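You operate a simulated robot arm through the tools that you are given. There is no shell and no other tool. Be economical: measure what you need, move in short steps, check, and stop when the job is done.

You run a simulated robot arm. Do the job below in one go: nothing can be reset, and whatever is moved stays where it is left.

JOB
Put the thick blue coupon from the top of bench eight on the green glass plate three. Turn the steel tester dial to 40. Take the jar two and leave it on top of the taped carton on the top of bench nine. Take the blue brush on the top of the green table and put it away on the shelf of the air conditioner. Take the white plug on the top of bench ten and put it away on the top of the sample plate. Take the thick green coupon on the top of bench ten and put it away on the top of bench six. Put the steel sensor on the card on the top of bench ten. Do these in any order. Set down upright: jar two.

Only the result counts: the job must be done as asked and must still hold three seconds after the hand-in. Knocking over, shifting, dropping, spilling or breaking anything else fails it.

ROBOT AND FRAMES
A 7-joint arm with a fingered hand on a trunk, on a base that drives. Base frame: it is fixed to the floor where the robot stands at the start and does not move with it; the origin is under the middle of the robot, x ahead of it, y to its left, z up; the surface under the hand at the start is at about z = 800. Readings come in mm, rad, newtons and seconds.
With the tool pointing down near the work surface it reaches from about 200 to 660 mm from the robot's upright axis, wherever it stands. Its first joint turns from -2.007 to 2.007 rad. Places, roughly: blue brush (13x6x8 cm) [4100, 2700, 800]; card [-2000, -1250, 750]; glass plate three [500, 0, 750]; jar two [-1250, -1000, 750]; shelf of the air conditioner (13x18 cm) [-2520, 2160, 280]; steel sensor (4x4x4 cm) [-2200, -900, 800]; steel tester dial [1400, -1100, 1100]; taped carton [-1250, -1250, 1000]; thick blue coupon [500, 250, 750]; thick green coupon [-1750, -250, 750]; top of bench six [1400, 100, 800]; top of the sample plate (35x13 cm) [620, -2460, 820]; white plug [-1750, -250, 750]. Payload 3.1 kg.
Tool frame: the origin (TCP) lies between the finger pads and is the grasp point; the fingertips stand 22 mm ahead of it; z points along the fingers, y is the line along which they close. Largest opening 112 mm; the body of the gripper starts 60 mm behind the TCP. The gripper is a hand of 3 fingers: y runs from the thumb to the fingers, the wrist lies at [0, 0, -218] in the tool frame.
Orientation is that of the tool frame in the base frame, as a unit quaternion [x, y, z, w]. With the fingers straight down and closing along the base's y, the tool's x points along the base's -x, its y along +y and its z along -z.

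CONTROLS
- The arm moves only by the tool arm_command. Its argument "series" is a list of rows, each a list of 6 numbers: the shift along the base's x, y, z in units of 50 mm (1.0 is 50 mm), then the turn, a rotation vector about the base's x, y, z in units of 8 degrees (1.0 is 8 degrees). In form: [[dx, dy, dz, ax, ay, az], ...]. A call has 1 to 8 rows; each row shifts and turns the commanded pose from where the row before left it. A call with a number of a shift or a turn outside -1 to 1 is refused whole. Rows are played at 5 a second. More than 50 mm and 0.15 rad between two rows, and nothing of the call is played. Where a pose cannot be reached the arm comes as near as it can. A force on the tool above 40 N (or 10 N above the force at the start of the call, whichever is more), or a blocked arm, ends the call early, and 0.2 s more pass. In this call time passes only in rows, and 0.2 s behind the last. It gives the time, the measured TCP pose, the force on the tool (base axes), the opening and the grip force at its end, in the units of the frame above (readings bear some noise), with the torque about the TCP (base axes, N m) and any sound that the robot's microphone picked up, and new pictures: "show" is both (left out), scene, wrist or none.
- Cameras (640 x 400 px; columns grow to the right, rows downward): "scene" is now at [7, 124.1, 1581]; the picture's right is [-0.42, -0.91, 0.00], its down [-0.74, 0.34, -0.58] and it looks along [0.52, -0.24, -0.82] (base axes); focal length 261 px, centre (320, 200). "wrist" rides on the gripper at [66, 3, -80] in the tool frame; the picture's right is [-0.05, 1.00, 0.00], its down [-0.77, -0.04, -0.64] and it looks along [-0.64, -0.03, 0.77] (tool axes); focal length 275 px, centre (320, 200). There is no depth. A picture from a camera that has moved, and an enlarged one, comes with that camera's place and axes in the base frame and with its lens.
- slide_trunk(by): slides the trunk up (or, below 0, down) by that many mm; the arm and the scene camera ride with it, the base frame stays. It gives what a move gives, with no picture.
- drive_base(legs): drives the robot by 1 to 6 legs, each [ahead, left, turn to the left] in mm, mm and rad, along the robot's own axes; the way and the turn of a leg run together, so that a leg with both is an arc; at most 1500 mm and 3.142 rad a leg. The arm and the cameras ride along, it lands a little off, and it stops where it bumps. It gives what a move gives, and a new picture of the scene camera.
- finger_targets(finger1, finger2, thumb_bend): sets how far each is bent, from 0 (flat) to 1 (curled in); at 0.3 the hand is open as for a grip, at 0.7 the pads meet at the TCP. One left out holds its place. A second passes; each finger stops where it meets its share of the squeeze, and holds until it gets a number again. It is the only way to open and close the hand. It gives what a move gives, with no picture; readings hold the bend of each and the force on the fingers (four entries, about 0 where the hand has none), thumb and palm.
- turn_head(pan, tilt): turns the head with the scene camera to pan (to the left, within 2.705 rad either way) and tilt (down, from -0.506 to 1.204), counted from straight ahead of the robot. It gives what a move gives, and a new picture of the scene camera.
- inspect(camera, box): a new picture of the part [left, top, right, bottom] of that camera's present view, enlarged. No time passes.
- finish_job(): hands the job in; it is judged then, once.

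Work in short steps. Places have to be worked out from the pictures, the camera data and where the tool is seen: move nearer, look again, correct. Check each grasp and each placing, and mend what went wrong. You have 196 turns and 260 pictures in all, those below and enlarged ones among them. Open the gripper and draw the arm clear of the work before you hand the job in, unless the task says otherwise; then end with one line.

The tools are called after ">>>" by a JSON object that holds its "method" and its "body". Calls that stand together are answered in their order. arm_command: Moves the arm, as the interface text tells. Its arguments: {"type":"object","properties":{"series":{"type":"array"},"show":{"type":"string","enum":["both","scene","wrist","none"]}},"required":["series"]} The other tools are called the same way: slide_trunk (by) slides the trunk up or down; finger_targets (finger1, finger2, thumb_bend) moves the fingers one by one; drive_base (legs) drives the base; turn_head (pan, tilt) turns the head that bears the scene camera; inspect (camera, box) takes an enlarged picture of a part of a camera's view; finish_job () hands the job in.

At the start:

```text
clock: 0.0
tcp_pos: [420.3, -24.6, 1081.2]
orientation: [0.0, 1.0, 0.0, 0.0]
wrist_force: [0.7, 0.4, -0.2]
moment: [0.02, -0.01, -0.01]
gripper_width: 111.8
finger_force: 0.0
shape: jaw
bend: [0.3, 0.3, 0.3]
finger forces: [0.1, 0.0, 0.0, 0.0, 0.0, 0.1]
trunk travel left (down, up): [-725.0, 265.0]
robot x, y, heading: [-2.6, 2.4, -0.001]
head pan, tilt: [-0.431, 0.958]
```

scene: 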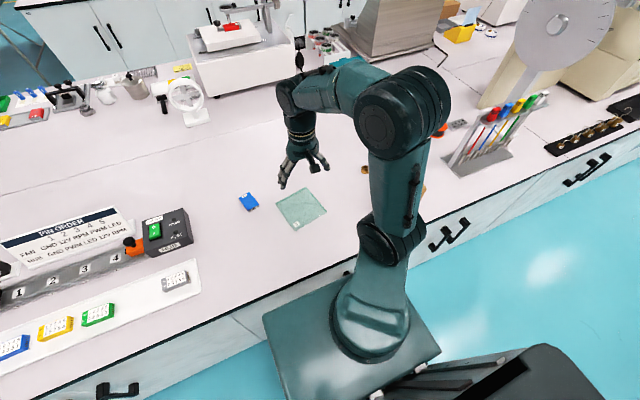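
wrist: 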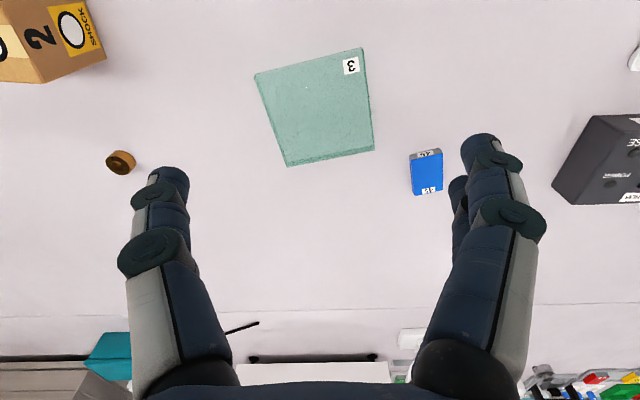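

The wrist view puts the blue coupon near (601, 132) and glass plate three near (495, -25). I'll look closer at both before going down.

>>> {"method": "inspect", "body": {"camera": "wrist", "box": [240, 30, 480, 210]}}

>>> {"method": "inspect", "body": {"camera": "scene", "box": [220, 150, 380, 250]}}

```text
2.22 times, centred on (360, 120) of wrist
camera zoom: at [353.7, -22.0, 1162.8], right [0.05, 1.0, 0.0], down [0.77, -0.04, 0.64], along [0.64, -0.03, -0.77], focal length 612 px, centre (231, 378)
```

zoom: 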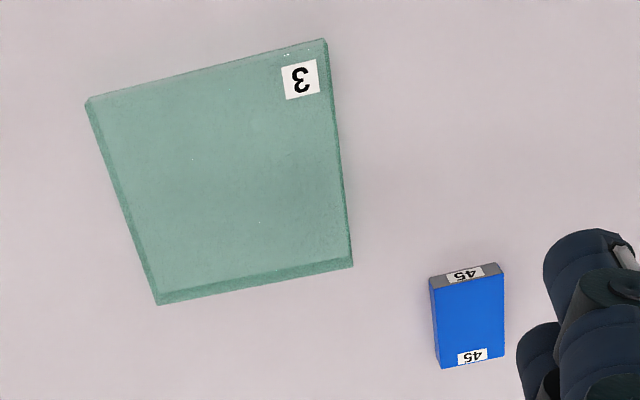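

```text
4.00 times, centred on (300, 200) of scene
camera zoom: at [7.0, 124.1, 1581.0], right [-0.42, -0.91, 0.0], down [-0.74, 0.34, -0.58], along [0.52, -0.24, -0.82], focal length 1045 px, centre (400, 200)
```

zoom: 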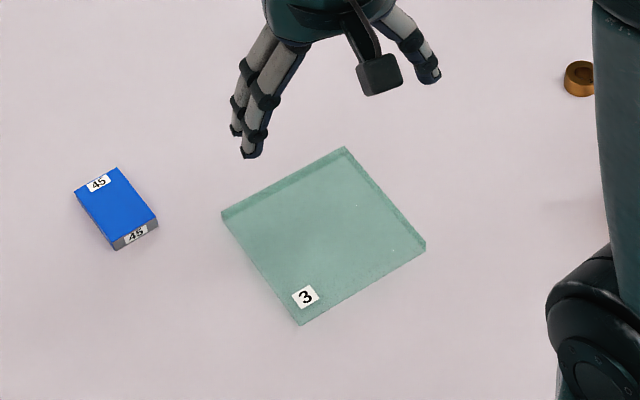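

The coupon is about 70 x 48 mm and 15 mm thick, with its long axis about 12 degrees off x, centred near (601, 131). I'll move above it with the closing line turned across its width.

>>> {"method": "arm_command", "body": {"series": [[0.517, 0.445, -0.517, 0, 0, 0.223], [0.517, 0.445, -0.517, 0, 0, 0.223], [0.517, 0.445, -0.517, 0, 0, 0.223], [0.517, 0.445, -0.517, 0, 0, 0.223], [0.517, 0.445, -0.517, 0, 0, 0.223], [0.517, 0.445, -0.517, 0, 0, 0.223], [0.517, 0.445, -0.517, 0, 0, 0.223]], "show": "wrist"}}

```text
clock: 1.6
tcp_pos: [603.7, 131.8, 898.2]
orientation: [-0.109, 0.994, -0.001, -0.001]
wrist_force: [0.5, 0.3, -0.5]
moment: [-0.03, 0.01, 0.0]
gripper_width: 112.1
finger_force: 0.1
shape: jaw
bend: [0.3, 0.3, 0.3]
finger forces: [0.1, 0.1, 0.0, 0.0, 0.0, 0.1]
trunk travel left (down, up): [-725.0, 265.0]
robot x, y, heading: [-1.7, 1.3, 0.003]
head pan, tilt: [-0.431, 0.958]
camera wrist: at [537.8, 119.9, 980.0], right [-0.17, 0.99, 0.0], down [0.76, 0.13, 0.63], along [0.63, 0.11, -0.77], focal length 275 px, centre (320, 200)
```

wrist: 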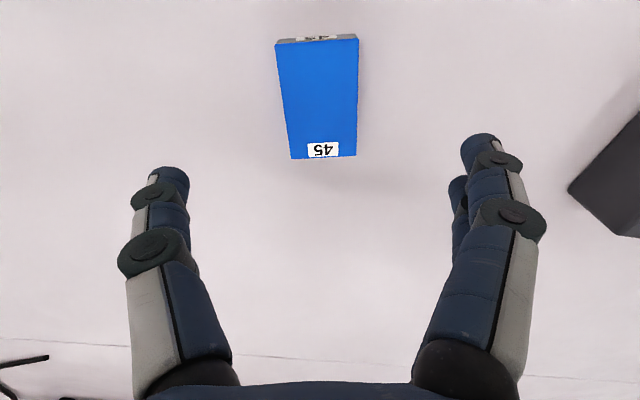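

The coupon is centred at about (600, 131), directly under the hand and aligned. I'll go straight down to about z 826, watching the force.

>>> {"method": "arm_command", "body": {"series": [[-0.06, 0, -0.8, 0, 0, 0.1], [0, 0, -0.4, 0, 0, 0], [0, 0, -0.24, 0, 0, 0]], "show": "wrist"}}

>>> {"method": "finger_targets", "body": {"finger1": 0.6, "finger2": 0.6, "thumb_bend": 0.6}}

```text
clock: 2.4
tcp_pos: [599.2, 133.1, 827.6]
orientation: [-0.115, 0.993, 0.001, 0.0]
wrist_force: [0.6, 0.1, -0.3]
moment: [0.01, -0.03, 0.02]
gripper_width: 112.1
finger_force: 0.0
shape: jaw
bend: [0.3, 0.3, 0.3]
finger forces: [0.1, 0.0, 0.0, 0.0, 0.0, 0.0]
trunk travel left (down, up): [-725.0, 265.0]
robot x, y, heading: [0.9, -3.3, 0.001]
head pan, tilt: [-0.431, 0.958]
camera wrist: at [533.9, 119.1, 908.7], right [-0.18, 0.98, 0.0], down [0.76, 0.14, 0.64], along [0.62, 0.12, -0.77], focal length 275 px, centre (320, 200)
```

wrist: 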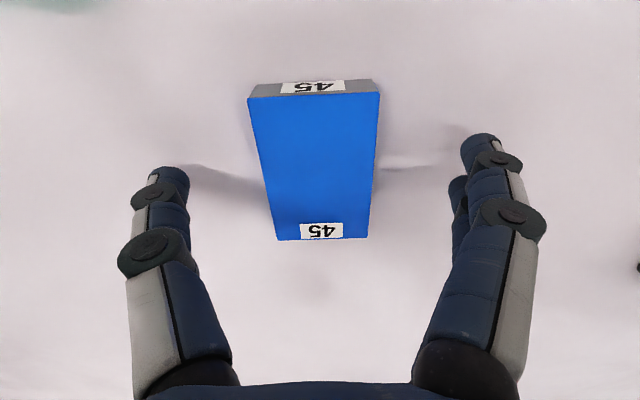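

```text
clock: 3.4
tcp_pos: [600.1, 131.6, 828.3]
orientation: [-0.116, 0.993, -0.001, 0.0]
wrist_force: [0.1, 0.5, 0.6]
moment: [0.0, -0.04, -0.04]
gripper_width: 40.6
finger_force: 4.6
shape: fingers
bend: [0.56, 0.56, 0.57]
finger forces: [2.5, 2.5, 0.0, 0.1, 5.0, 0.0]
trunk travel left (down, up): [-725.0, 265.0]
robot x, y, heading: [-0.8, -1.6, 0.003]
head pan, tilt: [-0.431, 0.958]
```

The fingers stopped on the coupon with about 5 N of grip. I'll squeeze a bit more, then lift.

>>> {"method": "finger_targets", "body": {"finger1": 0.7, "finger2": 0.7, "thumb_bend": 0.7}}

>>> {"method": "arm_command", "body": {"series": [[0, 0, 0.6, 0, 0, 0], [0, 0, 0.8, 0, 0, 0]], "show": "wrist"}}

```text
clock: 4.4
tcp_pos: [597.9, 132.0, 827.4]
orientation: [-0.116, 0.993, 0.0, 0.0]
wrist_force: [0.0, 0.6, -1.1]
moment: [-0.01, -0.02, 0.05]
gripper_width: 38.8
finger_force: 15.4
shape: fingers
bend: [0.58, 0.58, 0.61]
finger forces: [7.7, 7.8, 0.0, 0.1, 15.5, 0.0]
trunk travel left (down, up): [-725.0, 265.0]
robot x, y, heading: [-0.9, -0.1, -0.005]
head pan, tilt: [-0.431, 0.958]
```

```text
clock: 5.0
tcp_pos: [597.2, 130.7, 897.6]
orientation: [-0.115, 0.993, 0.0, 0.0]
wrist_force: [0.8, 0.8, -0.6]
moment: [-0.02, -0.03, 0.03]
gripper_width: 38.8
finger_force: 15.7
shape: fingers
bend: [0.58, 0.58, 0.61]
finger forces: [7.8, 7.8, 0.0, 0.0, 15.5, 0.0]
trunk travel left (down, up): [-725.0, 265.0]
robot x, y, heading: [-0.8, -3.3, -0.004]
head pan, tilt: [-0.431, 0.958]
camera wrist: at [532.4, 117.9, 980.1], right [-0.18, 0.98, 0.0], down [0.76, 0.14, 0.64], along [0.62, 0.12, -0.77], focal length 275 px, centre (320, 200)
```

wrist: 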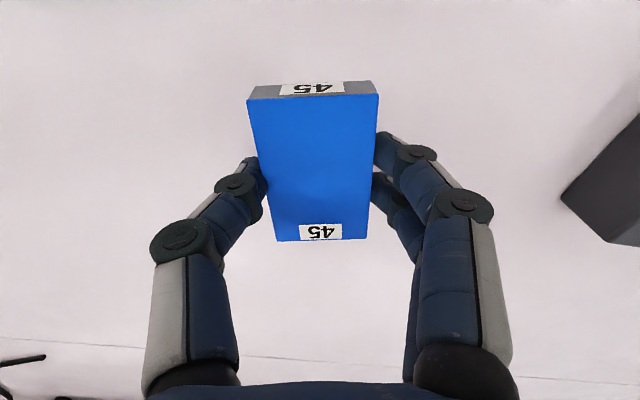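

The coupon is held. The plate centre works out to (499.5, -30) from both cameras, so I'll carry the coupon over it and check.

>>> {"method": "arm_command", "body": {"series": [[-0.49, -0.81, 0, 0, 0, 0], [-0.49, -0.81, 0, 0, 0, 0], [-0.49, -0.81, 0, 0, 0, 0], [-0.49, -0.81, 0, 0, 0, 0], [0, 0, -0.8, 0, 0, 0]], "show": "both"}}

```text
clock: 6.2
tcp_pos: [500.5, -29.9, 857.3]
orientation: [-0.117, 0.993, -0.001, -0.001]
wrist_force: [0.1, -0.4, -0.5]
moment: [-0.02, 0.01, -0.01]
gripper_width: 38.4
finger_force: 15.1
shape: fingers
bend: [0.58, 0.58, 0.61]
finger forces: [7.7, 7.8, 0.0, 0.0, 15.5, 0.0]
trunk travel left (down, up): [-725.0, 265.0]
robot x, y, heading: [2.0, -0.9, 0.001]
head pan, tilt: [-0.431, 0.958]
camera scene: at [9.7, 125.4, 1580.9], right [-0.42, -0.91, 0.0], down [-0.74, 0.34, -0.57], along [0.52, -0.24, -0.82], focal length 261 px, centre (320, 200)
camera wrist: at [436.0, -42.9, 938.5], right [-0.18, 0.98, 0.0], down [0.76, 0.14, 0.63], along [0.62, 0.12, -0.77], focal length 275 px, centre (320, 200)
```

scene: 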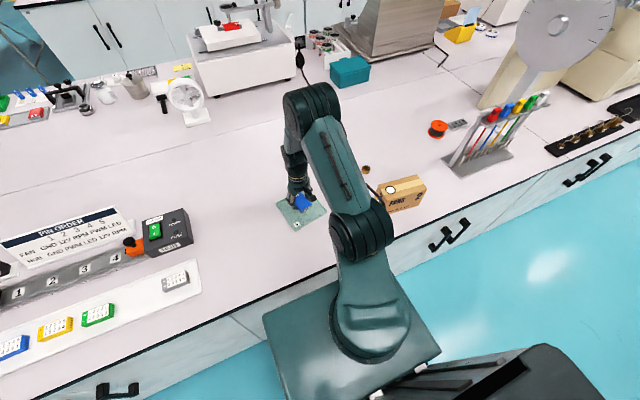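
wrist: 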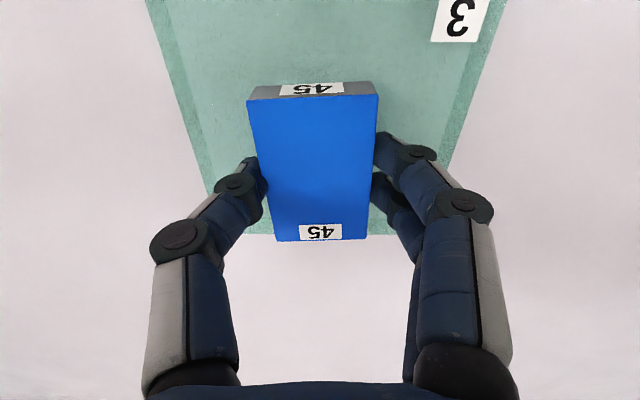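

The coupon is over the middle of the plate. I'll lower it to near contact in small steps.

>>> {"method": "arm_command", "body": {"series": [[0, 0, -0.2, 0, 0, 0], [0, 0, -0.1, 0, 0, 0], [0, 0, -0.06, 0, 0, 0]], "show": "wrist"}}

```text
clock: 7.0
tcp_pos: [500.1, -29.3, 842.0]
orientation: [-0.115, 0.993, 0.0, 0.002]
wrist_force: [0.6, 2.4, 16.9]
moment: [0.34, 0.09, -0.02]
gripper_width: 38.6
finger_force: 23.6
shape: fingers
bend: [0.6, 0.6, 0.61]
finger forces: [16.5, 14.0, 0.0, 0.0, 16.3, 0.1]
trunk travel left (down, up): [-725.0, 265.0]
robot x, y, heading: [0.7, -1.0, 0.004]
head pan, tilt: [-0.431, 0.958]
camera wrist: at [434.4, -43.1, 922.7], right [-0.18, 0.98, 0.0], down [0.76, 0.14, 0.64], along [0.63, 0.12, -0.77], focal length 275 px, centre (320, 200)
```

wrist: 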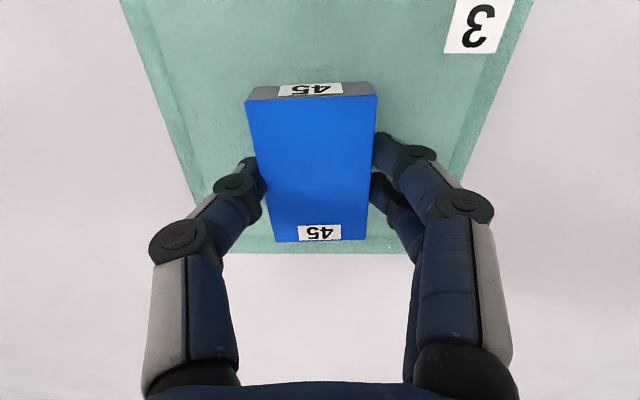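

It is touching at 17 N. I'll ease up slightly, open the hand and lift away.

>>> {"method": "arm_command", "body": {"series": [[0, 0, 0.05, 0, 0, 0]], "show": "none"}}

>>> {"method": "finger_targets", "body": {"finger1": 0.45, "finger2": 0.45, "thumb_bend": 0.45}}

>>> {"method": "arm_command", "body": {"series": [[0, 0, 0.5, 0, 0, 0], [0, 0, 0.9, 0, 0, 0], [0, 0, 1, 0, 0, 0], [0, 0, 1, 0, 0, 0], [0, 0, 1, 0, 0, 0], [0, 0, 1, 0, 0, 0]], "show": "wrist"}}

```text
clock: 7.4
tcp_pos: [500.4, -31.6, 841.3]
orientation: [-0.115, 0.993, 0.0, -0.001]
wrist_force: [0.3, -0.3, 0.3]
moment: [0.0, -0.01, 0.03]
gripper_width: 38.7
finger_force: 15.8
shape: fingers
bend: [0.6, 0.59, 0.61]
finger forces: [8.3, 8.2, 0.1, 0.0, 16.4, 0.0]
trunk travel left (down, up): [-725.0, 265.0]
robot x, y, heading: [3.4, -1.4, 0.001]
head pan, tilt: [-0.431, 0.958]
```

```text
clock: 8.4
tcp_pos: [501.3, -30.4, 842.3]
orientation: [-0.116, 0.993, 0.0, 0.0]
wrist_force: [-1.0, -0.4, -0.3]
moment: [-0.01, 0.02, 0.03]
gripper_width: 68.8
finger_force: 0.2
shape: fingers
bend: [0.45, 0.45, 0.45]
finger forces: [0.0, 0.0, 0.0, 0.0, 0.1, 0.0]
trunk travel left (down, up): [-725.0, 265.0]
robot x, y, heading: [-0.6, -3.6, 0.006]
head pan, tilt: [-0.431, 0.958]
```

```text
clock: 9.8
tcp_pos: [498.9, -30.6, 1114.4]
orientation: [-0.115, 0.993, 0.0, 0.001]
wrist_force: [-0.4, -0.6, 0.7]
moment: [0.0, -0.01, 0.03]
gripper_width: 69.0
finger_force: 0.0
shape: fingers
bend: [0.45, 0.45, 0.45]
finger forces: [0.0, 0.0, 0.0, 0.0, 0.0, 0.0]
trunk travel left (down, up): [-725.0, 265.0]
robot x, y, heading: [2.5, -2.0, 0.001]
head pan, tilt: [-0.431, 0.958]
camera wrist: at [432.6, -43.5, 1195.4], right [-0.18, 0.98, 0.0], down [0.76, 0.14, 0.64], along [0.63, 0.12, -0.77], focal length 275 px, centre (320, 200)
```

wrist: 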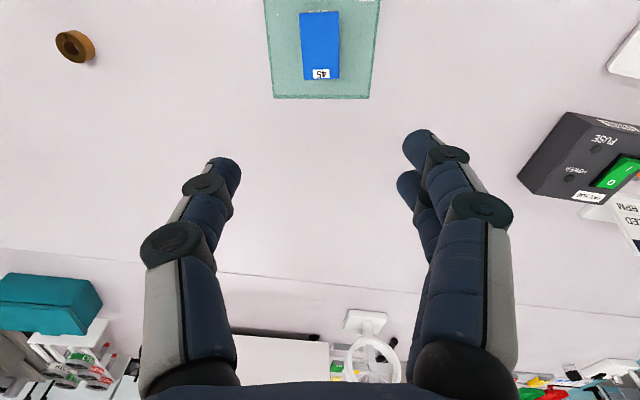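

The coupon rests on the plate. Next I'll survey the room with the head for the dial and the driving paths.

>>> {"method": "turn_head", "body": {"pan": -0.7, "tilt": 0.35}}

>>> {"method": "turn_head", "body": {"pan": 0.6, "tilt": 0.45}}

>>> {"method": "turn_head", "body": {"pan": -1.9, "tilt": 0.45}}

>>> {"method": "turn_head", "body": {"pan": 2.6, "tilt": 0.45}}

>>> {"method": "turn_head", "body": {"pan": -2.7, "tilt": 0.45}}

```text
clock: 10.8
tcp_pos: [498.7, -30.2, 1112.8]
orientation: [-0.116, 0.993, 0.0, 0.0]
wrist_force: [-0.7, -0.3, -0.2]
moment: [-0.01, 0.03, 0.0]
gripper_width: 68.9
finger_force: 0.1
shape: fingers
bend: [0.45, 0.45, 0.45]
finger forces: [0.1, 0.1, 0.0, 0.0, 0.1, 0.1]
trunk travel left (down, up): [-725.0, 265.0]
robot x, y, heading: [0.0, 3.0, -0.004]
head pan, tilt: [-0.7, 0.351]
camera scene: at [12.6, 94.3, 1632.6], right [-0.64, -0.77, 0.0], down [-0.26, 0.22, -0.94], along [0.72, -0.6, -0.34], focal length 261 px, centre (320, 200)
```

scene: 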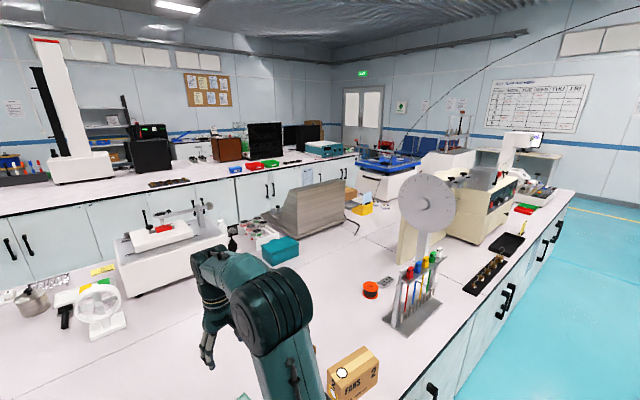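

```text
clock: 12.3
tcp_pos: [498.7, -30.6, 1112.5]
orientation: [-0.116, 0.993, 0.001, 0.001]
wrist_force: [0.3, 0.4, 0.4]
moment: [0.03, 0.02, 0.02]
gripper_width: 69.0
finger_force: 0.1
shape: fingers
bend: [0.45, 0.45, 0.45]
finger forces: [0.0, 0.0, 0.0, 0.0, 0.0, 0.0]
trunk travel left (down, up): [-725.0, 265.0]
robot x, y, heading: [-0.5, -1.5, -0.002]
head pan, tilt: [0.6, 0.45]
camera scene: at [17.3, 206.1, 1623.5], right [0.56, -0.83, 0.0], down [-0.36, -0.25, -0.9], along [0.74, 0.51, -0.44], focal length 261 px, centre (320, 200)
```

scene: 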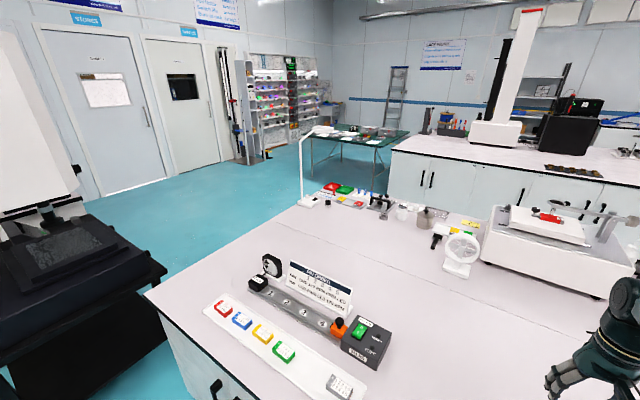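

```text
clock: 14.5
tcp_pos: [499.5, -30.8, 1113.2]
orientation: [-0.116, 0.993, 0.0, 0.0]
wrist_force: [-0.1, -0.5, 0.3]
moment: [-0.01, -0.02, 0.01]
gripper_width: 68.8
finger_force: 0.1
shape: fingers
bend: [0.45, 0.45, 0.45]
finger forces: [0.0, 0.0, 0.0, 0.0, 0.1, 0.1]
trunk travel left (down, up): [-725.0, 265.0]
robot x, y, heading: [-2.6, -1.8, 0.005]
head pan, tilt: [-1.901, 0.45]
camera scene: at [-88.4, 67.3, 1623.5], right [-0.95, 0.32, 0.0], down [0.14, 0.41, -0.9], along [-0.29, -0.85, -0.44], focal length 261 px, centre (320, 200)
```

scene: 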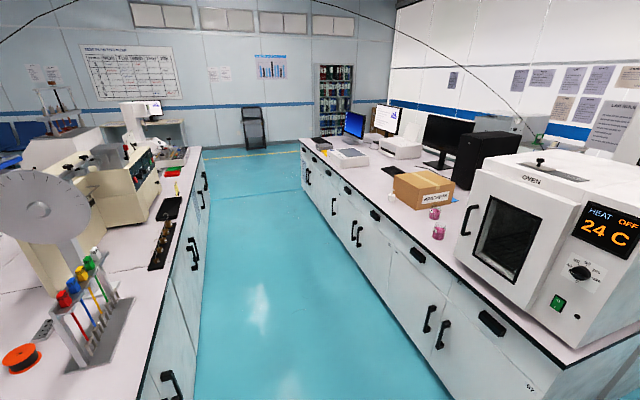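

```text
clock: 18.1
tcp_pos: [498.4, -29.8, 1112.4]
orientation: [-0.117, 0.993, -0.001, 0.0]
wrist_force: [0.2, -0.2, 0.7]
moment: [0.02, 0.0, 0.01]
gripper_width: 68.9
finger_force: 0.2
shape: fingers
bend: [0.45, 0.45, 0.45]
finger forces: [0.0, 0.0, 0.0, 0.0, 0.1, 0.1]
trunk travel left (down, up): [-725.0, 265.0]
robot x, y, heading: [2.4, 2.1, 0.002]
head pan, tilt: [2.601, 0.45]
camera scene: at [-137.4, 201.6, 1623.5], right [0.52, 0.86, 0.0], down [0.37, -0.22, -0.9], along [-0.77, 0.46, -0.44], focal length 261 px, centre (320, 200)
```

scene: 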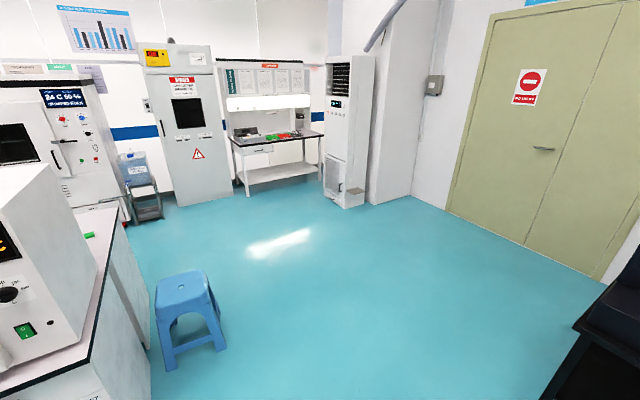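

```text
clock: 22.3
tcp_pos: [499.5, -30.9, 1113.3]
orientation: [-0.116, 0.993, 0.0, 0.0]
wrist_force: [-0.3, 0.3, 0.1]
moment: [0.01, 0.0, 0.0]
gripper_width: 68.9
finger_force: 0.1
shape: fingers
bend: [0.45, 0.45, 0.45]
finger forces: [0.1, 0.0, 0.0, 0.1, 0.1, 0.0]
trunk travel left (down, up): [-725.0, 265.0]
robot x, y, heading: [0.4, 2.0, 0.001]
head pan, tilt: [-2.7, 0.45]
camera scene: at [-141.7, 114.9, 1623.5], right [-0.43, 0.9, 0.0], down [0.39, 0.19, -0.9], along [-0.81, -0.39, -0.44], focal length 261 px, centre (320, 200)
```

scene: 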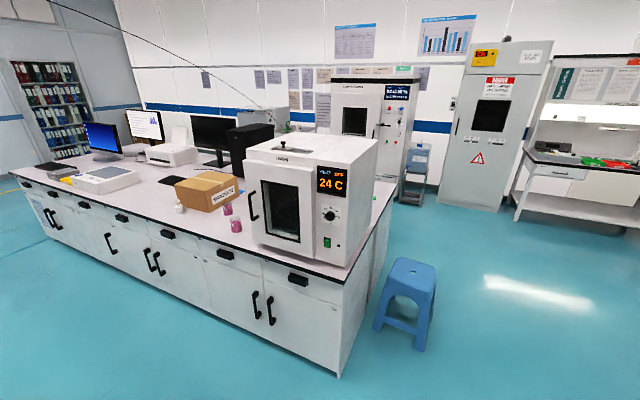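

The benches form two islands: bench eight/six spans x 272 to 1650 and bench nine/ten spans x -1060 to -2280. I'll tuck the arm in and drive to bench nine for jar two.

>>> {"method": "arm_command", "body": {"series": [[-1, 0, 0.2, 0, 0, 0], [-1, 0, 0.2, 0, 0, 0], [-1, 0, 0.2, 0, 0, 0], [-1, 0, 0.2, 0, 0, 0], [0, 0.2, 0, 0, 0, -0.8], [0, 0.2, 0, 0, 0, -0.9]], "show": "none"}}

>>> {"method": "drive_base", "body": {"legs": [[-350, 0, 0], [0, 0, 3.1416], [300, 950, 0]]}}

>>> {"method": "turn_head", "body": {"pan": 0, "tilt": 0.7}}

```text
refused: row 1 steps farther than a row can; nothing moved
```

```text
refused: 3.1416 is not a number from -3.14159 to 3.14159
```

```text
clock: 24.7
tcp_pos: [498.9, -30.9, 1113.1]
orientation: [-0.115, 0.993, 0.0, 0.0]
wrist_force: [0.4, -0.7, -0.7]
moment: [0.0, 0.01, -0.02]
gripper_width: 68.9
finger_force: 0.0
shape: fingers
bend: [0.45, 0.45, 0.45]
finger forces: [0.0, 0.1, 0.0, 0.0, 0.1, 0.0]
trunk travel left (down, up): [-725.0, 265.0]
robot x, y, heading: [1.3, -1.1, -0.0]
head pan, tilt: [0.0, 0.7]
camera scene: at [26.3, 154.2, 1601.3], right [0.0, -1.0, 0.0], down [-0.64, 0.0, -0.76], along [0.76, 0.0, -0.64], focal length 261 px, centre (320, 200)
```

scene: 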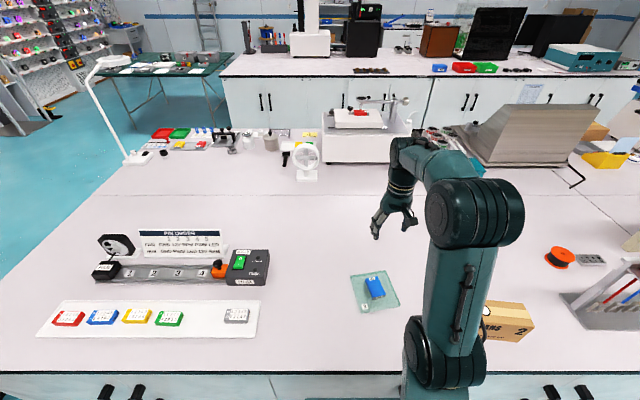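

Both calls were refused for being just over a limit, so I'll correct the values.

>>> {"method": "arm_command", "body": {"series": [[-0.95, 0, 0.2, 0, 0, 0], [-0.95, 0, 0.2, 0, 0, 0], [-0.95, 0, 0.2, 0, 0, 0], [-0.95, 0, 0.2, 0, 0, 0], [0, 0.2, 0, 0, 0, -0.8], [0, 0.2, 0, 0, 0, -0.9]], "show": "none"}}

>>> {"method": "drive_base", "body": {"legs": [[-350, 0, 0], [0, 0, 3.141], [300, 950, 0]]}}

>>> {"method": "turn_head", "body": {"pan": -0.1, "tilt": 0.7}}

```text
clock: 26.1
tcp_pos: [308.8, -12.4, 1153.6]
orientation: [0.004, 1.0, 0.001, 0.0]
wrist_force: [-0.2, 0.0, 0.3]
moment: [0.01, -0.03, -0.03]
gripper_width: 69.4
finger_force: 0.1
shape: fingers
bend: [0.45, 0.45, 0.45]
finger forces: [0.1, 0.0, 0.0, 0.1, 0.0, 0.0]
trunk travel left (down, up): [-725.0, 265.0]
robot x, y, heading: [1.3, 2.3, -0.001]
head pan, tilt: [0.0, 0.7]
```

```text
clock: 40.4
tcp_pos: [-973.6, -933.5, 1152.2]
orientation: [1.0, -0.009, 0.0, 0.0]
wrist_force: [-0.9, -0.2, 0.0]
moment: [-0.03, -0.03, 0.04]
gripper_width: 69.1
finger_force: 0.1
shape: fingers
bend: [0.45, 0.45, 0.45]
finger forces: [0.0, 0.0, 0.0, 0.0, 0.0, 0.0]
trunk travel left (down, up): [-725.0, 265.0]
robot x, y, heading: [-666.5, -951.5, 3.133]
head pan, tilt: [0.0, 0.7]
camera scene: at [-688.9, -1099.6, 1601.3], right [0.01, 1.0, 0.0], down [0.64, -0.01, -0.76], along [-0.76, 0.01, -0.64], focal length 261 px, centre (320, 200)
```

scene: 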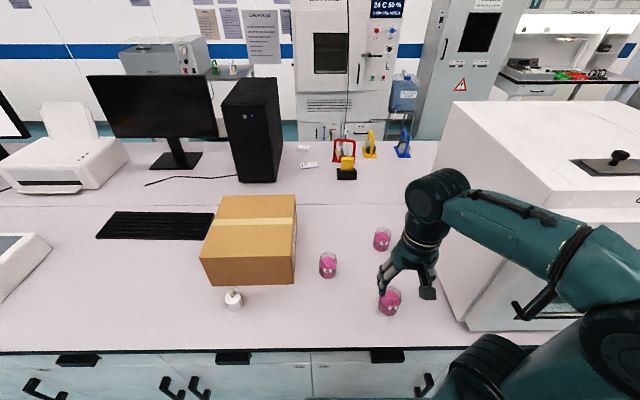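

```text
clock: 41.1
tcp_pos: [-973.7, -932.8, 1153.1]
orientation: [1.0, -0.008, 0.001, 0.0]
wrist_force: [0.2, 0.3, -0.1]
moment: [0.0, -0.02, -0.02]
gripper_width: 69.1
finger_force: 0.0
shape: fingers
bend: [0.45, 0.45, 0.45]
finger forces: [0.0, 0.1, 0.1, 0.1, 0.1, 0.0]
trunk travel left (down, up): [-725.0, 265.0]
robot x, y, heading: [-663.6, -951.7, 3.134]
head pan, tilt: [-0.099, 0.7]
camera scene: at [-688.3, -1090.9, 1601.3], right [0.11, 0.99, 0.0], down [0.64, -0.07, -0.76], along [-0.76, 0.08, -0.64], focal length 261 px, centre (320, 200)
```

scene: 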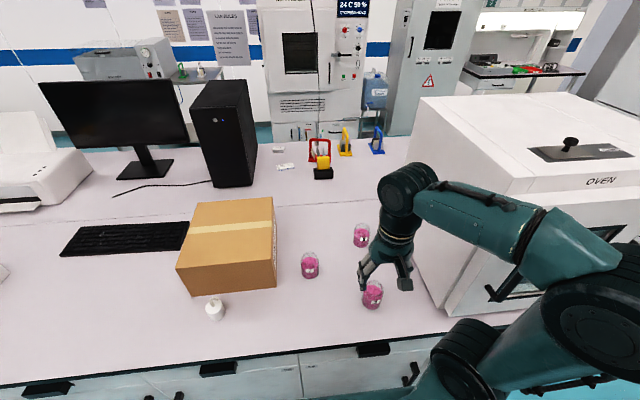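

Three pink jars stand near the carton, so I'll zoom in to read their labels.

>>> {"method": "inspect", "body": {"camera": "scene", "box": [180, 190, 420, 340]}}

>>> {"method": "inspect", "body": {"camera": "wrist", "box": [0, 0, 640, 400]}}

```text
2.67 times, centred on (300, 265) of scene
camera zoom: at [-688.3, -1090.9, 1601.3], right [0.11, 0.99, 0.0], down [0.64, -0.07, -0.76], along [-0.76, 0.08, -0.64], focal length 697 px, centre (373, 27)
```

zoom: 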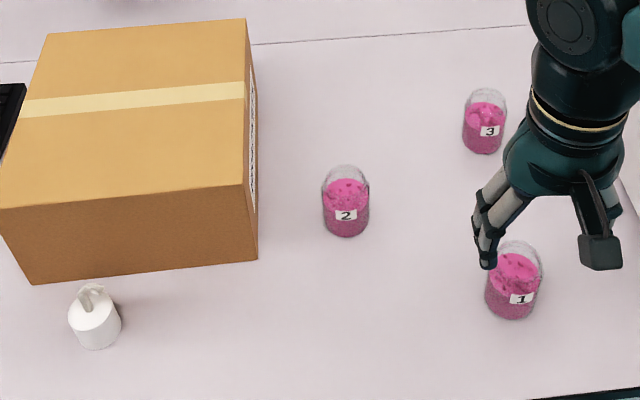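

```text
1.00 times, centred on (320, 200) of wrist (not enlarged: the box is as wide or as high as the picture)
camera zoom: at [-907.6, -938.3, 1234.6], right [-0.06, -1.0, 0.0], down [-0.77, 0.05, 0.64], along [-0.63, 0.04, -0.77], focal length 275 px, centre (320, 200)
```

zoom: 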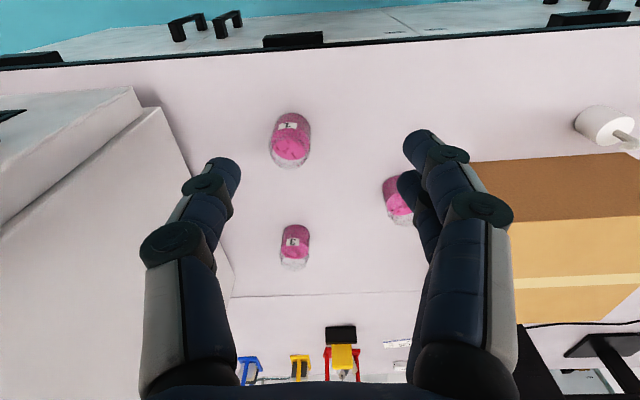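

Jar two is at about (-1241, -1070), roughly 80 mm tall and 60 mm wide. The carton top is near z 955, over x -1195 to -1497 and y -1187 to -1452. I'll drive closer so both are in reach.

>>> {"method": "drive_base", "body": {"legs": [[110, 180, 0.008]]}}

>>> {"method": "finger_targets", "body": {"finger1": 0.3, "finger2": 0.3, "thumb_bend": 0.3}}

```text
clock: 42.9
tcp_pos: [-1056.7, -1085.7, 1153.0]
orientation: [1.0, -0.031, 0.0, 0.0]
wrist_force: [-1.0, -0.3, -0.1]
moment: [0.01, 0.0, 0.03]
gripper_width: 69.1
finger_force: 0.2
shape: fingers
bend: [0.45, 0.45, 0.45]
finger forces: [0.0, 0.1, 0.1, 0.1, 0.0, 0.0]
trunk travel left (down, up): [-725.0, 265.0]
robot x, y, heading: [-746.8, -1113.3, 3.083]
head pan, tilt: [-0.099, 0.7]
stopped in leg 1: the robot was blocked; the commanded pose is now the measured one
camera scene: at [-779.6, -1257.2, 1601.2], right [0.16, 0.99, 0.0], down [0.64, -0.1, -0.76], along [-0.76, 0.12, -0.64], focal length 261 px, centre (320, 200)
```

scene: 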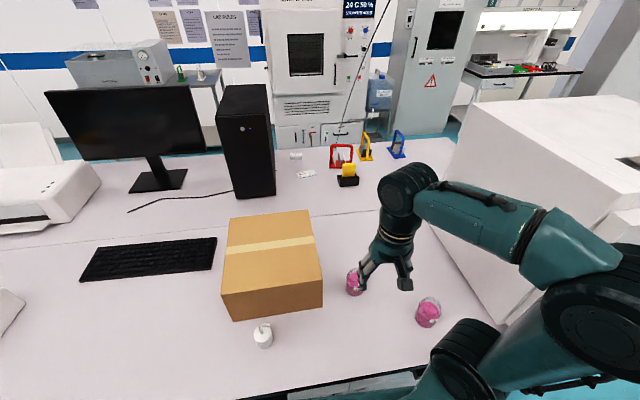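

```text
clock: 43.9
tcp_pos: [-1056.9, -1084.0, 1152.7]
orientation: [1.0, -0.032, 0.0, -0.001]
wrist_force: [0.6, -0.1, -0.3]
moment: [0.02, 0.01, 0.01]
gripper_width: 111.0
finger_force: 0.1
shape: fingers
bend: [0.3, 0.3, 0.3]
finger forces: [0.0, 0.0, 0.0, 0.0, 0.0, 0.0]
trunk travel left (down, up): [-725.0, 265.0]
robot x, y, heading: [-747.4, -1112.7, 3.083]
head pan, tilt: [-0.099, 0.7]
```

The base touched the bench at x -747, but both places are still in reach. I'll move above the jar and look.

>>> {"method": "arm_command", "body": {"series": [[-0.736, 0.056, -0.61, 0, 0, 0], [-0.736, 0.056, -0.61, 0, 0, 0], [-0.736, 0.056, -0.61, 0, 0, 0], [-0.736, 0.056, -0.61, 0, 0, 0], [-0.736, 0.056, -0.61, 0, 0, 0]], "show": "wrist"}}

```text
clock: 45.1
tcp_pos: [-1243.6, -1070.5, 998.7]
orientation: [0.999, -0.032, 0.0, 0.0]
wrist_force: [-1.0, 0.9, 0.0]
moment: [0.0, -0.01, -0.01]
gripper_width: 111.2
finger_force: 0.1
shape: fingers
bend: [0.3, 0.3, 0.3]
finger forces: [0.0, 0.0, 0.0, 0.0, 0.0, 0.0]
trunk travel left (down, up): [-725.0, 265.0]
robot x, y, heading: [-747.7, -1116.9, 3.085]
head pan, tilt: [-0.099, 0.7]
camera wrist: at [-1177.3, -1078.5, 1079.5], right [-0.11, -0.99, 0.0], down [-0.77, 0.09, 0.64], along [-0.63, 0.07, -0.77], focal length 275 px, centre (320, 200)
```

wrist: 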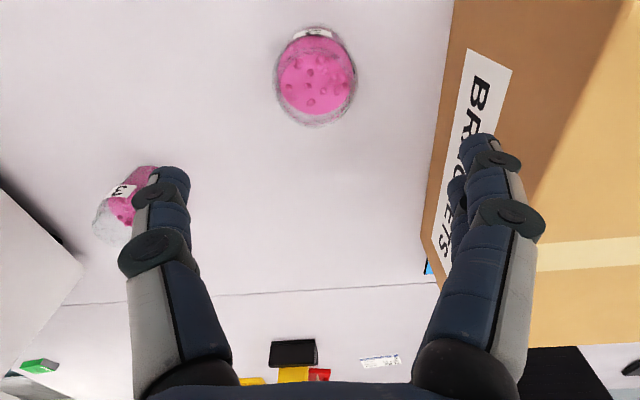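

The jar is centred under the hand at (-1236, -1070). I'll descend to mid-height and close gently.

>>> {"method": "arm_command", "body": {"series": [[0.15, 0.01, -0.8, 0, 0, 0], [0, 0, -0.8, 0, 0, 0], [0, 0, -0.8, 0, 0, 0], [0, 0, -0.75, 0, 0, 0]], "show": "wrist"}}

>>> {"method": "finger_targets", "body": {"finger1": 0.6, "finger2": 0.6, "thumb_bend": 0.6}}

```text
clock: 46.1
tcp_pos: [-1232.6, -1070.9, 843.4]
orientation: [0.999, -0.033, 0.0, 0.001]
wrist_force: [-0.1, 1.2, 0.5]
moment: [0.03, -0.03, -0.04]
gripper_width: 111.5
finger_force: 0.8
shape: fingers
bend: [0.3, 0.3, 0.3]
finger forces: [0.1, 0.1, 0.0, 0.0, 1.1, 0.0]
trunk travel left (down, up): [-725.0, 265.0]
robot x, y, heading: [-745.7, -1114.3, 3.086]
head pan, tilt: [-0.099, 0.7]
camera wrist: at [-1167.7, -1078.6, 923.4], right [-0.11, -0.99, 0.0], down [-0.77, 0.09, 0.64], along [-0.63, 0.07, -0.77], focal length 275 px, centre (320, 200)
```

wrist: 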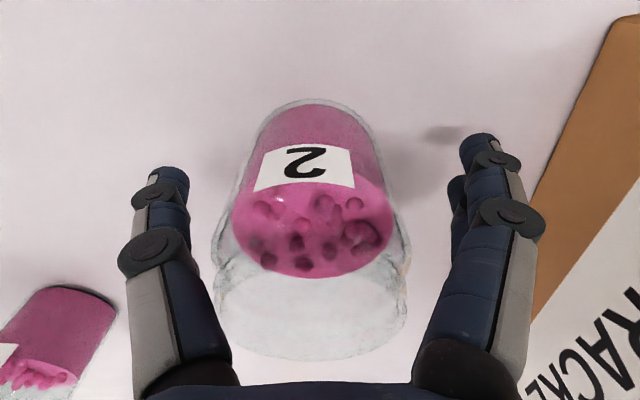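

```text
clock: 47.1
tcp_pos: [-1232.0, -1071.0, 842.2]
orientation: [0.999, -0.032, 0.001, 0.0]
wrist_force: [0.6, -0.2, -0.3]
moment: [0.0, -0.02, -0.01]
gripper_width: 53.1
finger_force: 12.1
shape: fingers
bend: [0.53, 0.5, 0.54]
finger forces: [4.5, 7.9, 0.0, 0.0, 12.2, 0.0]
trunk travel left (down, up): [-725.0, 265.0]
robot x, y, heading: [-747.4, -1118.3, 3.085]
head pan, tilt: [-0.099, 0.7]
```

The jar is gripped at 12 N and 53 mm width. I'll lift it straight up and check.

>>> {"method": "arm_command", "body": {"series": [[0, 0, 0.5, 0, 0, 0], [0, 0, 0.9, 0, 0, 0], [0, 0, 0.9, 0, 0, 0], [0, 0, 0.9, 0, 0, 0], [0, 0, 0.9, 0, 0, 0]], "show": "both"}}

```text
clock: 48.3
tcp_pos: [-1230.7, -1068.5, 1050.0]
orientation: [1.0, -0.032, 0.0, 0.0]
wrist_force: [0.0, 0.2, -1.0]
moment: [0.01, -0.02, 0.02]
gripper_width: 52.9
finger_force: 11.6
shape: fingers
bend: [0.53, 0.5, 0.54]
finger forces: [4.4, 7.9, 0.1, 0.0, 12.0, 0.0]
trunk travel left (down, up): [-725.0, 265.0]
robot x, y, heading: [-741.0, -1116.6, 3.082]
head pan, tilt: [-0.099, 0.7]
camera scene: at [-777.9, -1256.1, 1601.3], right [0.16, 0.99, 0.0], down [0.64, -0.1, -0.77], along [-0.76, 0.12, -0.64], focal length 261 px, centre (320, 200)
camera wrist: at [-1166.3, -1078.0, 1130.3], right [-0.11, -0.99, 0.0], down [-0.77, 0.08, 0.64], along [-0.63, 0.07, -0.77], focal length 275 px, centre (320, 200)
```

scene: 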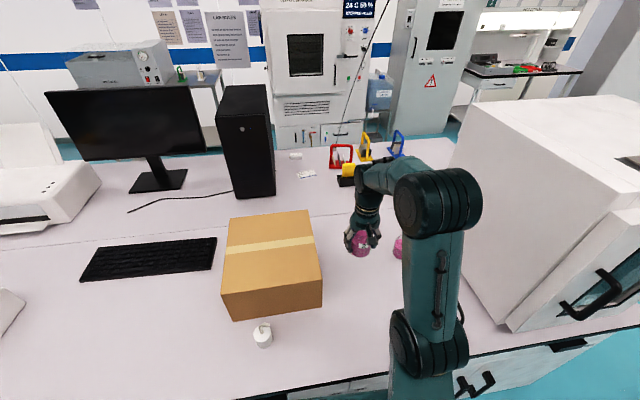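
wrist: 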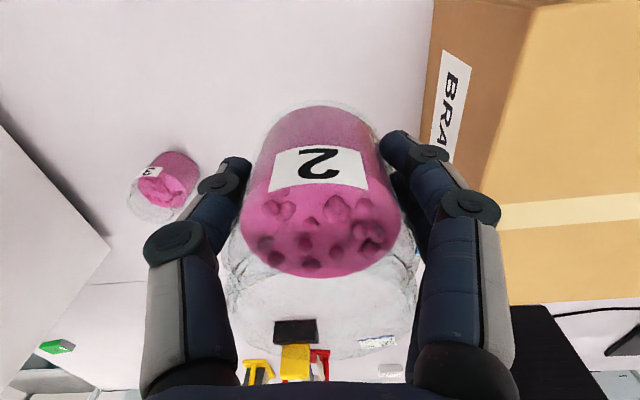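

The jar is held upright. I'll move it over the carton, then partway down.

>>> {"method": "arm_command", "body": {"series": [[-0.36, -0.885, 0, 0, 0, 0], [-0.36, -0.885, 0, 0, 0, 0], [-0.36, -0.885, 0, 0, 0, 0], [-0.36, -0.885, 0, 0, 0, 0], [-0.36, -0.885, 0, 0, 0, 0], [0, 0, -0.5, 0, 0, 0]], "show": "both"}}

```text
clock: 49.7
tcp_pos: [-1321.4, -1292.1, 1025.0]
orientation: [0.999, -0.032, 0.0, 0.0]
wrist_force: [0.8, -0.3, -1.9]
moment: [-0.02, -0.01, 0.04]
gripper_width: 53.0
finger_force: 12.0
shape: fingers
bend: [0.53, 0.5, 0.54]
finger forces: [4.4, 7.9, 0.0, 0.1, 12.0, 0.0]
trunk travel left (down, up): [-725.0, 265.0]
robot x, y, heading: [-745.2, -1115.2, 3.084]
head pan, tilt: [-0.099, 0.7]
camera scene: at [-778.9, -1254.7, 1601.4], right [0.16, 0.99, 0.0], down [0.64, -0.1, -0.76], along [-0.76, 0.12, -0.64], focal length 261 px, centre (320, 200)
camera wrist: at [-1256.3, -1300.1, 1105.3], right [-0.11, -0.99, 0.0], down [-0.77, 0.09, 0.64], along [-0.63, 0.07, -0.77], focal length 275 px, centre (320, 200)
```

scene: 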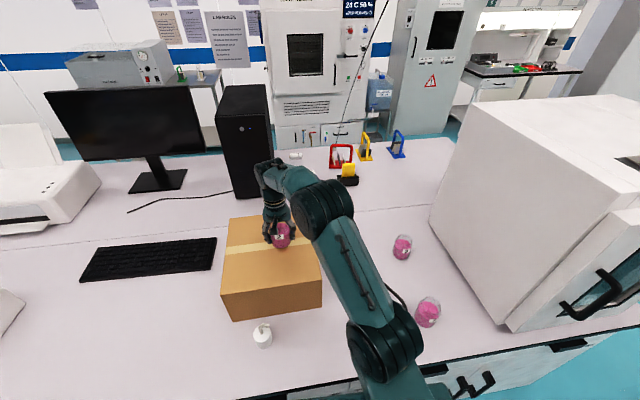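
wrist: 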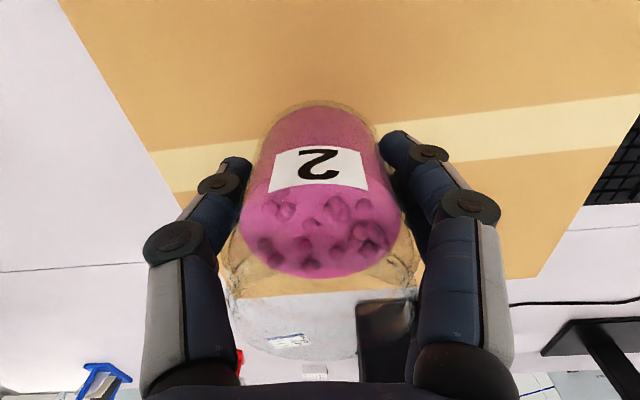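

The jar is well inside the carton top. I'll lower it in small rows until contact.

>>> {"method": "arm_command", "body": {"series": [[0, 0, -0.3, 0, 0, 0], [0, 0, -0.12, 0, 0, 0], [0, 0, -0.08, 0, 0, 0]], "show": "none"}}

```text
clock: 50.5
tcp_pos: [-1322.3, -1292.5, 1001.3]
orientation: [0.999, -0.032, -0.003, 0.0]
wrist_force: [-3.5, -0.3, 17.6]
moment: [-0.08, 0.03, 0.02]
gripper_width: 52.5
finger_force: 13.8
shape: fingers
bend: [0.53, 0.51, 0.55]
finger forces: [4.9, 10.2, 0.0, 0.0, 13.2, 0.1]
trunk travel left (down, up): [-725.0, 265.0]
robot x, y, heading: [-745.3, -1111.7, 3.083]
head pan, tilt: [-0.099, 0.7]
```

It is in contact. I'll ease up, open and rise.

>>> {"method": "arm_command", "body": {"series": [[0, 0, 0.03, 0, 0, 0]], "show": "none"}}

>>> {"method": "finger_targets", "body": {"finger1": 0.3, "finger2": 0.3, "thumb_bend": 0.3}}

>>> {"method": "arm_command", "body": {"series": [[0, 0, 0.5, 0, 0, 0], [0, 0, 0.9, 0, 0, 0], [0, 0, 0.9, 0, 0, 0], [0, 0, 0.9, 0, 0, 0]], "show": "wrist"}}

>>> {"method": "arm_command", "body": {"series": [[0.9, 0.25, 0, 0, 0, 0], [0.9, 0.25, 0, 0, 0, 0], [0.9, 0.25, 0, 0, 0, 0], [0.9, 0.25, 0, 0, 0, 0], [0.9, 0.25, 0, 0, 0, 0], [0.9, 0.25, 0, 0, 0, 0]], "show": "scene"}}

```text
clock: 50.9
tcp_pos: [-1322.3, -1292.2, 1000.8]
orientation: [0.999, -0.032, -0.002, 0.001]
wrist_force: [-3.5, -1.4, 16.3]
moment: [-0.14, 0.07, 0.03]
gripper_width: 52.4
finger_force: 13.2
shape: fingers
bend: [0.53, 0.51, 0.55]
finger forces: [4.6, 10.2, 0.0, 0.0, 12.2, 0.0]
trunk travel left (down, up): [-725.0, 265.0]
robot x, y, heading: [-749.5, -1114.3, 3.083]
head pan, tilt: [-0.099, 0.7]
```

```text
clock: 51.9
tcp_pos: [-1322.1, -1291.8, 999.3]
orientation: [0.999, -0.032, 0.0, 0.0]
wrist_force: [0.7, -0.1, 0.0]
moment: [0.01, 0.0, -0.02]
gripper_width: 111.1
finger_force: 0.0
shape: fingers
bend: [0.3, 0.3, 0.3]
finger forces: [0.0, 0.1, 0.1, 0.0, 0.0, 0.0]
trunk travel left (down, up): [-725.0, 265.0]
robot x, y, heading: [-747.6, -1113.5, 3.081]
head pan, tilt: [-0.099, 0.7]
```

```text
clock: 52.9
tcp_pos: [-1321.9, -1292.8, 1159.5]
orientation: [0.999, -0.032, 0.001, 0.0]
wrist_force: [0.6, 0.3, 0.0]
moment: [0.0, -0.01, 0.02]
gripper_width: 111.1
finger_force: 0.1
shape: fingers
bend: [0.3, 0.3, 0.3]
finger forces: [0.1, 0.1, 0.0, 0.0, 0.1, 0.1]
trunk travel left (down, up): [-725.0, 265.0]
robot x, y, heading: [-746.3, -1110.4, 3.083]
head pan, tilt: [-0.099, 0.7]
camera wrist: at [-1256.3, -1301.4, 1240.9], right [-0.11, -0.99, 0.0], down [-0.77, 0.08, 0.63], along [-0.63, 0.07, -0.77], focal length 275 px, centre (320, 200)
```

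wrist: 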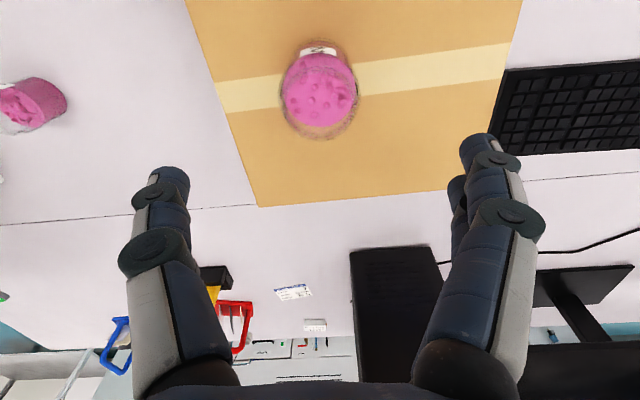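

```text
clock: 54.3
tcp_pos: [-1051.5, -1211.9, 1160.2]
orientation: [0.999, -0.034, -0.001, 0.002]
wrist_force: [-0.4, -0.1, 0.0]
moment: [0.01, 0.03, -0.02]
gripper_width: 111.5
finger_force: 0.1
shape: fingers
bend: [0.3, 0.3, 0.3]
finger forces: [0.0, 0.0, 0.0, 0.1, 0.0, 0.0]
trunk travel left (down, up): [-725.0, 265.0]
robot x, y, heading: [-744.7, -1113.2, 3.085]
head pan, tilt: [-0.099, 0.7]
camera scene: at [-777.3, -1251.3, 1601.8], right [0.16, 0.99, 0.0], down [0.64, -0.1, -0.77], along [-0.76, 0.12, -0.64], focal length 261 px, centre (320, 200)
```

scene: 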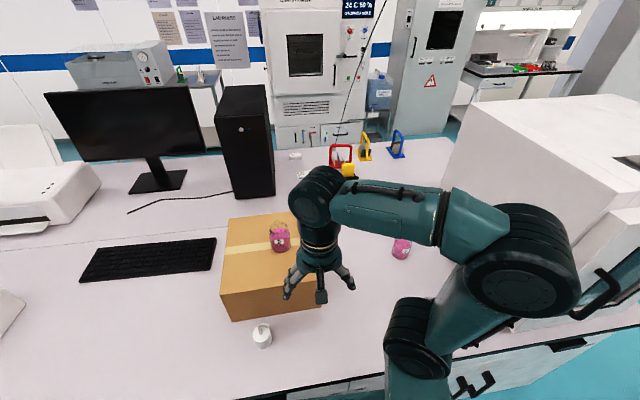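

Jar two stands on the carton. I'll zoom in on the bench ten items before driving round.

>>> {"method": "inspect", "body": {"camera": "scene", "box": [260, 110, 440, 222]}}

```text
3.56 times, centred on (350, 166) of scene
camera zoom: at [-777.3, -1251.3, 1601.8], right [0.16, 0.99, 0.0], down [0.64, -0.1, -0.77], along [-0.76, 0.12, -0.64], focal length 929 px, centre (213, 321)
```

zoom: 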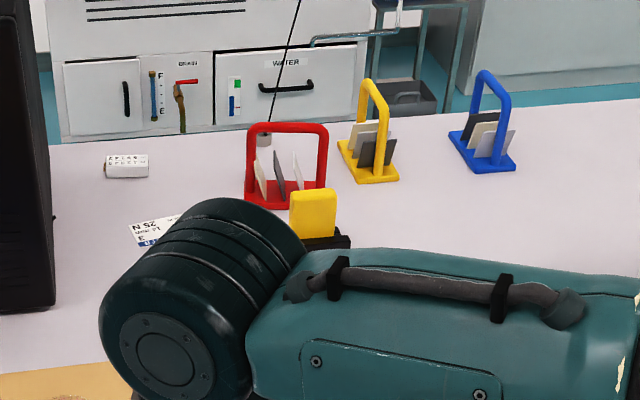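

Now I'll drive around the island end, staying clear of the blue stool near (-1550, 60).

>>> {"method": "drive_base", "body": {"legs": [[-300, 0, 0.056], [0, -1000, 0], [0, -1050, 0], [0, 0, -3.141], [-1150, 0, 0], [-1150, 0, 0]]}}

>>> {"method": "turn_head", "body": {"pan": -1.1, "tilt": 0.6}}

```text
clock: 84.4
tcp_pos: [-2459.3, 1055.3, 1160.0]
orientation: [0.002, 1.0, 0.0, 0.0]
wrist_force: [-1.0, 0.0, 0.1]
moment: [-0.03, 0.01, 0.0]
gripper_width: 111.5
finger_force: 0.1
shape: fingers
bend: [0.3, 0.3, 0.3]
finger forces: [0.0, 0.1, 0.0, 0.0, 0.1, 0.1]
trunk travel left (down, up): [-725.0, 265.0]
robot x, y, heading: [-2758.8, 934.7, 0.004]
head pan, tilt: [-0.099, 0.7]
camera scene: at [-2732.7, 1081.0, 1601.3], right [-0.1, -1.0, 0.0], down [-0.64, 0.06, -0.77], along [0.76, -0.07, -0.64], focal length 261 px, centre (320, 200)
```

scene: 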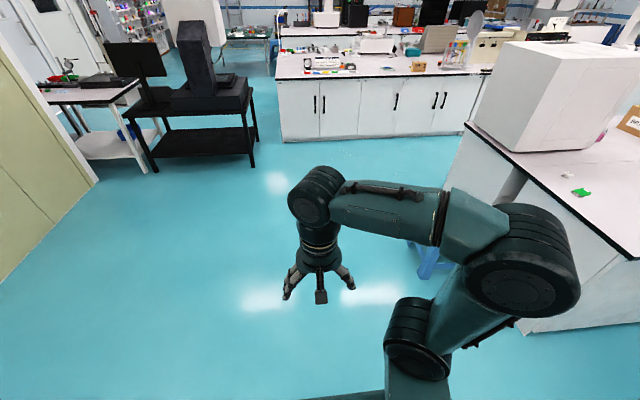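

```text
clock: 85.7
tcp_pos: [-2459.6, 1055.2, 1160.4]
orientation: [0.003, 1.0, 0.0, 0.0]
wrist_force: [-1.3, -0.3, 0.3]
moment: [0.03, 0.02, 0.01]
gripper_width: 111.7
finger_force: 0.0
shape: fingers
bend: [0.3, 0.3, 0.3]
finger forces: [0.1, 0.1, 0.1, 0.0, 0.0, 0.0]
trunk travel left (down, up): [-725.0, 265.0]
robot x, y, heading: [-2755.3, 935.8, -0.001]
head pan, tilt: [-1.1, 0.6]
camera scene: at [-2776.5, 1010.6, 1609.9], right [-0.89, -0.46, 0.0], down [-0.26, 0.5, -0.83], along [0.38, -0.73, -0.56], focal length 261 px, centre (320, 200)
```

scene: 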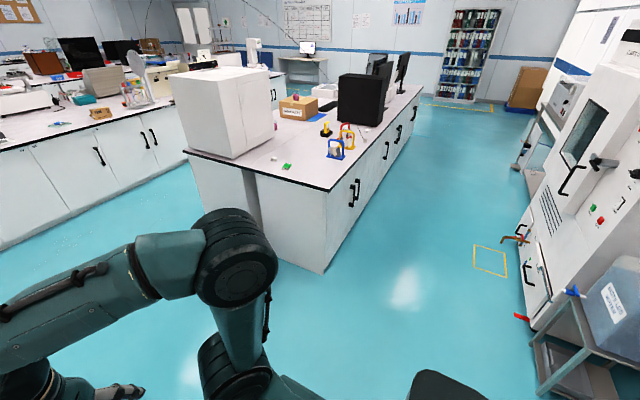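

The green coupon is near (-1853, -280) and the plug near (-1683, -357), both by the island's end, where the stool may be in the way. I'll measure the stool.

>>> {"method": "turn_head", "body": {"pan": -0.6, "tilt": 0.6}}

>>> {"method": "inspect", "body": {"camera": "scene", "box": [60, 90, 380, 290]}}

```text
clock: 86.6
tcp_pos: [-2460.4, 1055.9, 1160.7]
orientation: [0.002, 1.0, 0.0, 0.0]
wrist_force: [-0.1, 0.4, -0.1]
moment: [0.02, -0.05, -0.02]
gripper_width: 111.3
finger_force: 0.0
shape: fingers
bend: [0.3, 0.3, 0.3]
finger forces: [0.1, 0.1, 0.0, 0.0, 0.0, 0.0]
trunk travel left (down, up): [-725.0, 265.0]
robot x, y, heading: [-2756.5, 935.1, 0.0]
head pan, tilt: [-0.6, 0.6]
camera scene: at [-2744.0, 1039.3, 1609.9], right [-0.56, -0.83, 0.0], down [-0.47, 0.32, -0.83], along [0.68, -0.47, -0.56], focal length 261 px, centre (320, 200)
```

scene: 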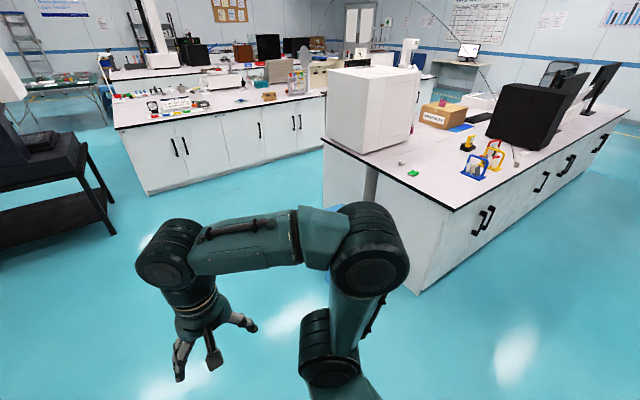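

```text
2.00 times, centred on (220, 190) of scene
camera zoom: at [-2744.0, 1039.3, 1609.9], right [-0.56, -0.83, 0.0], down [-0.47, 0.32, -0.83], along [0.68, -0.47, -0.56], focal length 523 px, centre (520, 220)
```

zoom: 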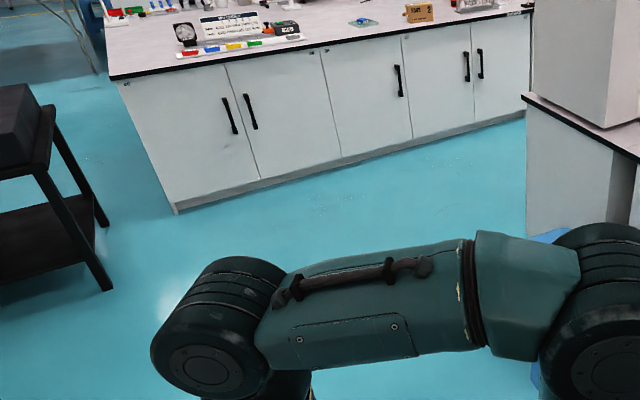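

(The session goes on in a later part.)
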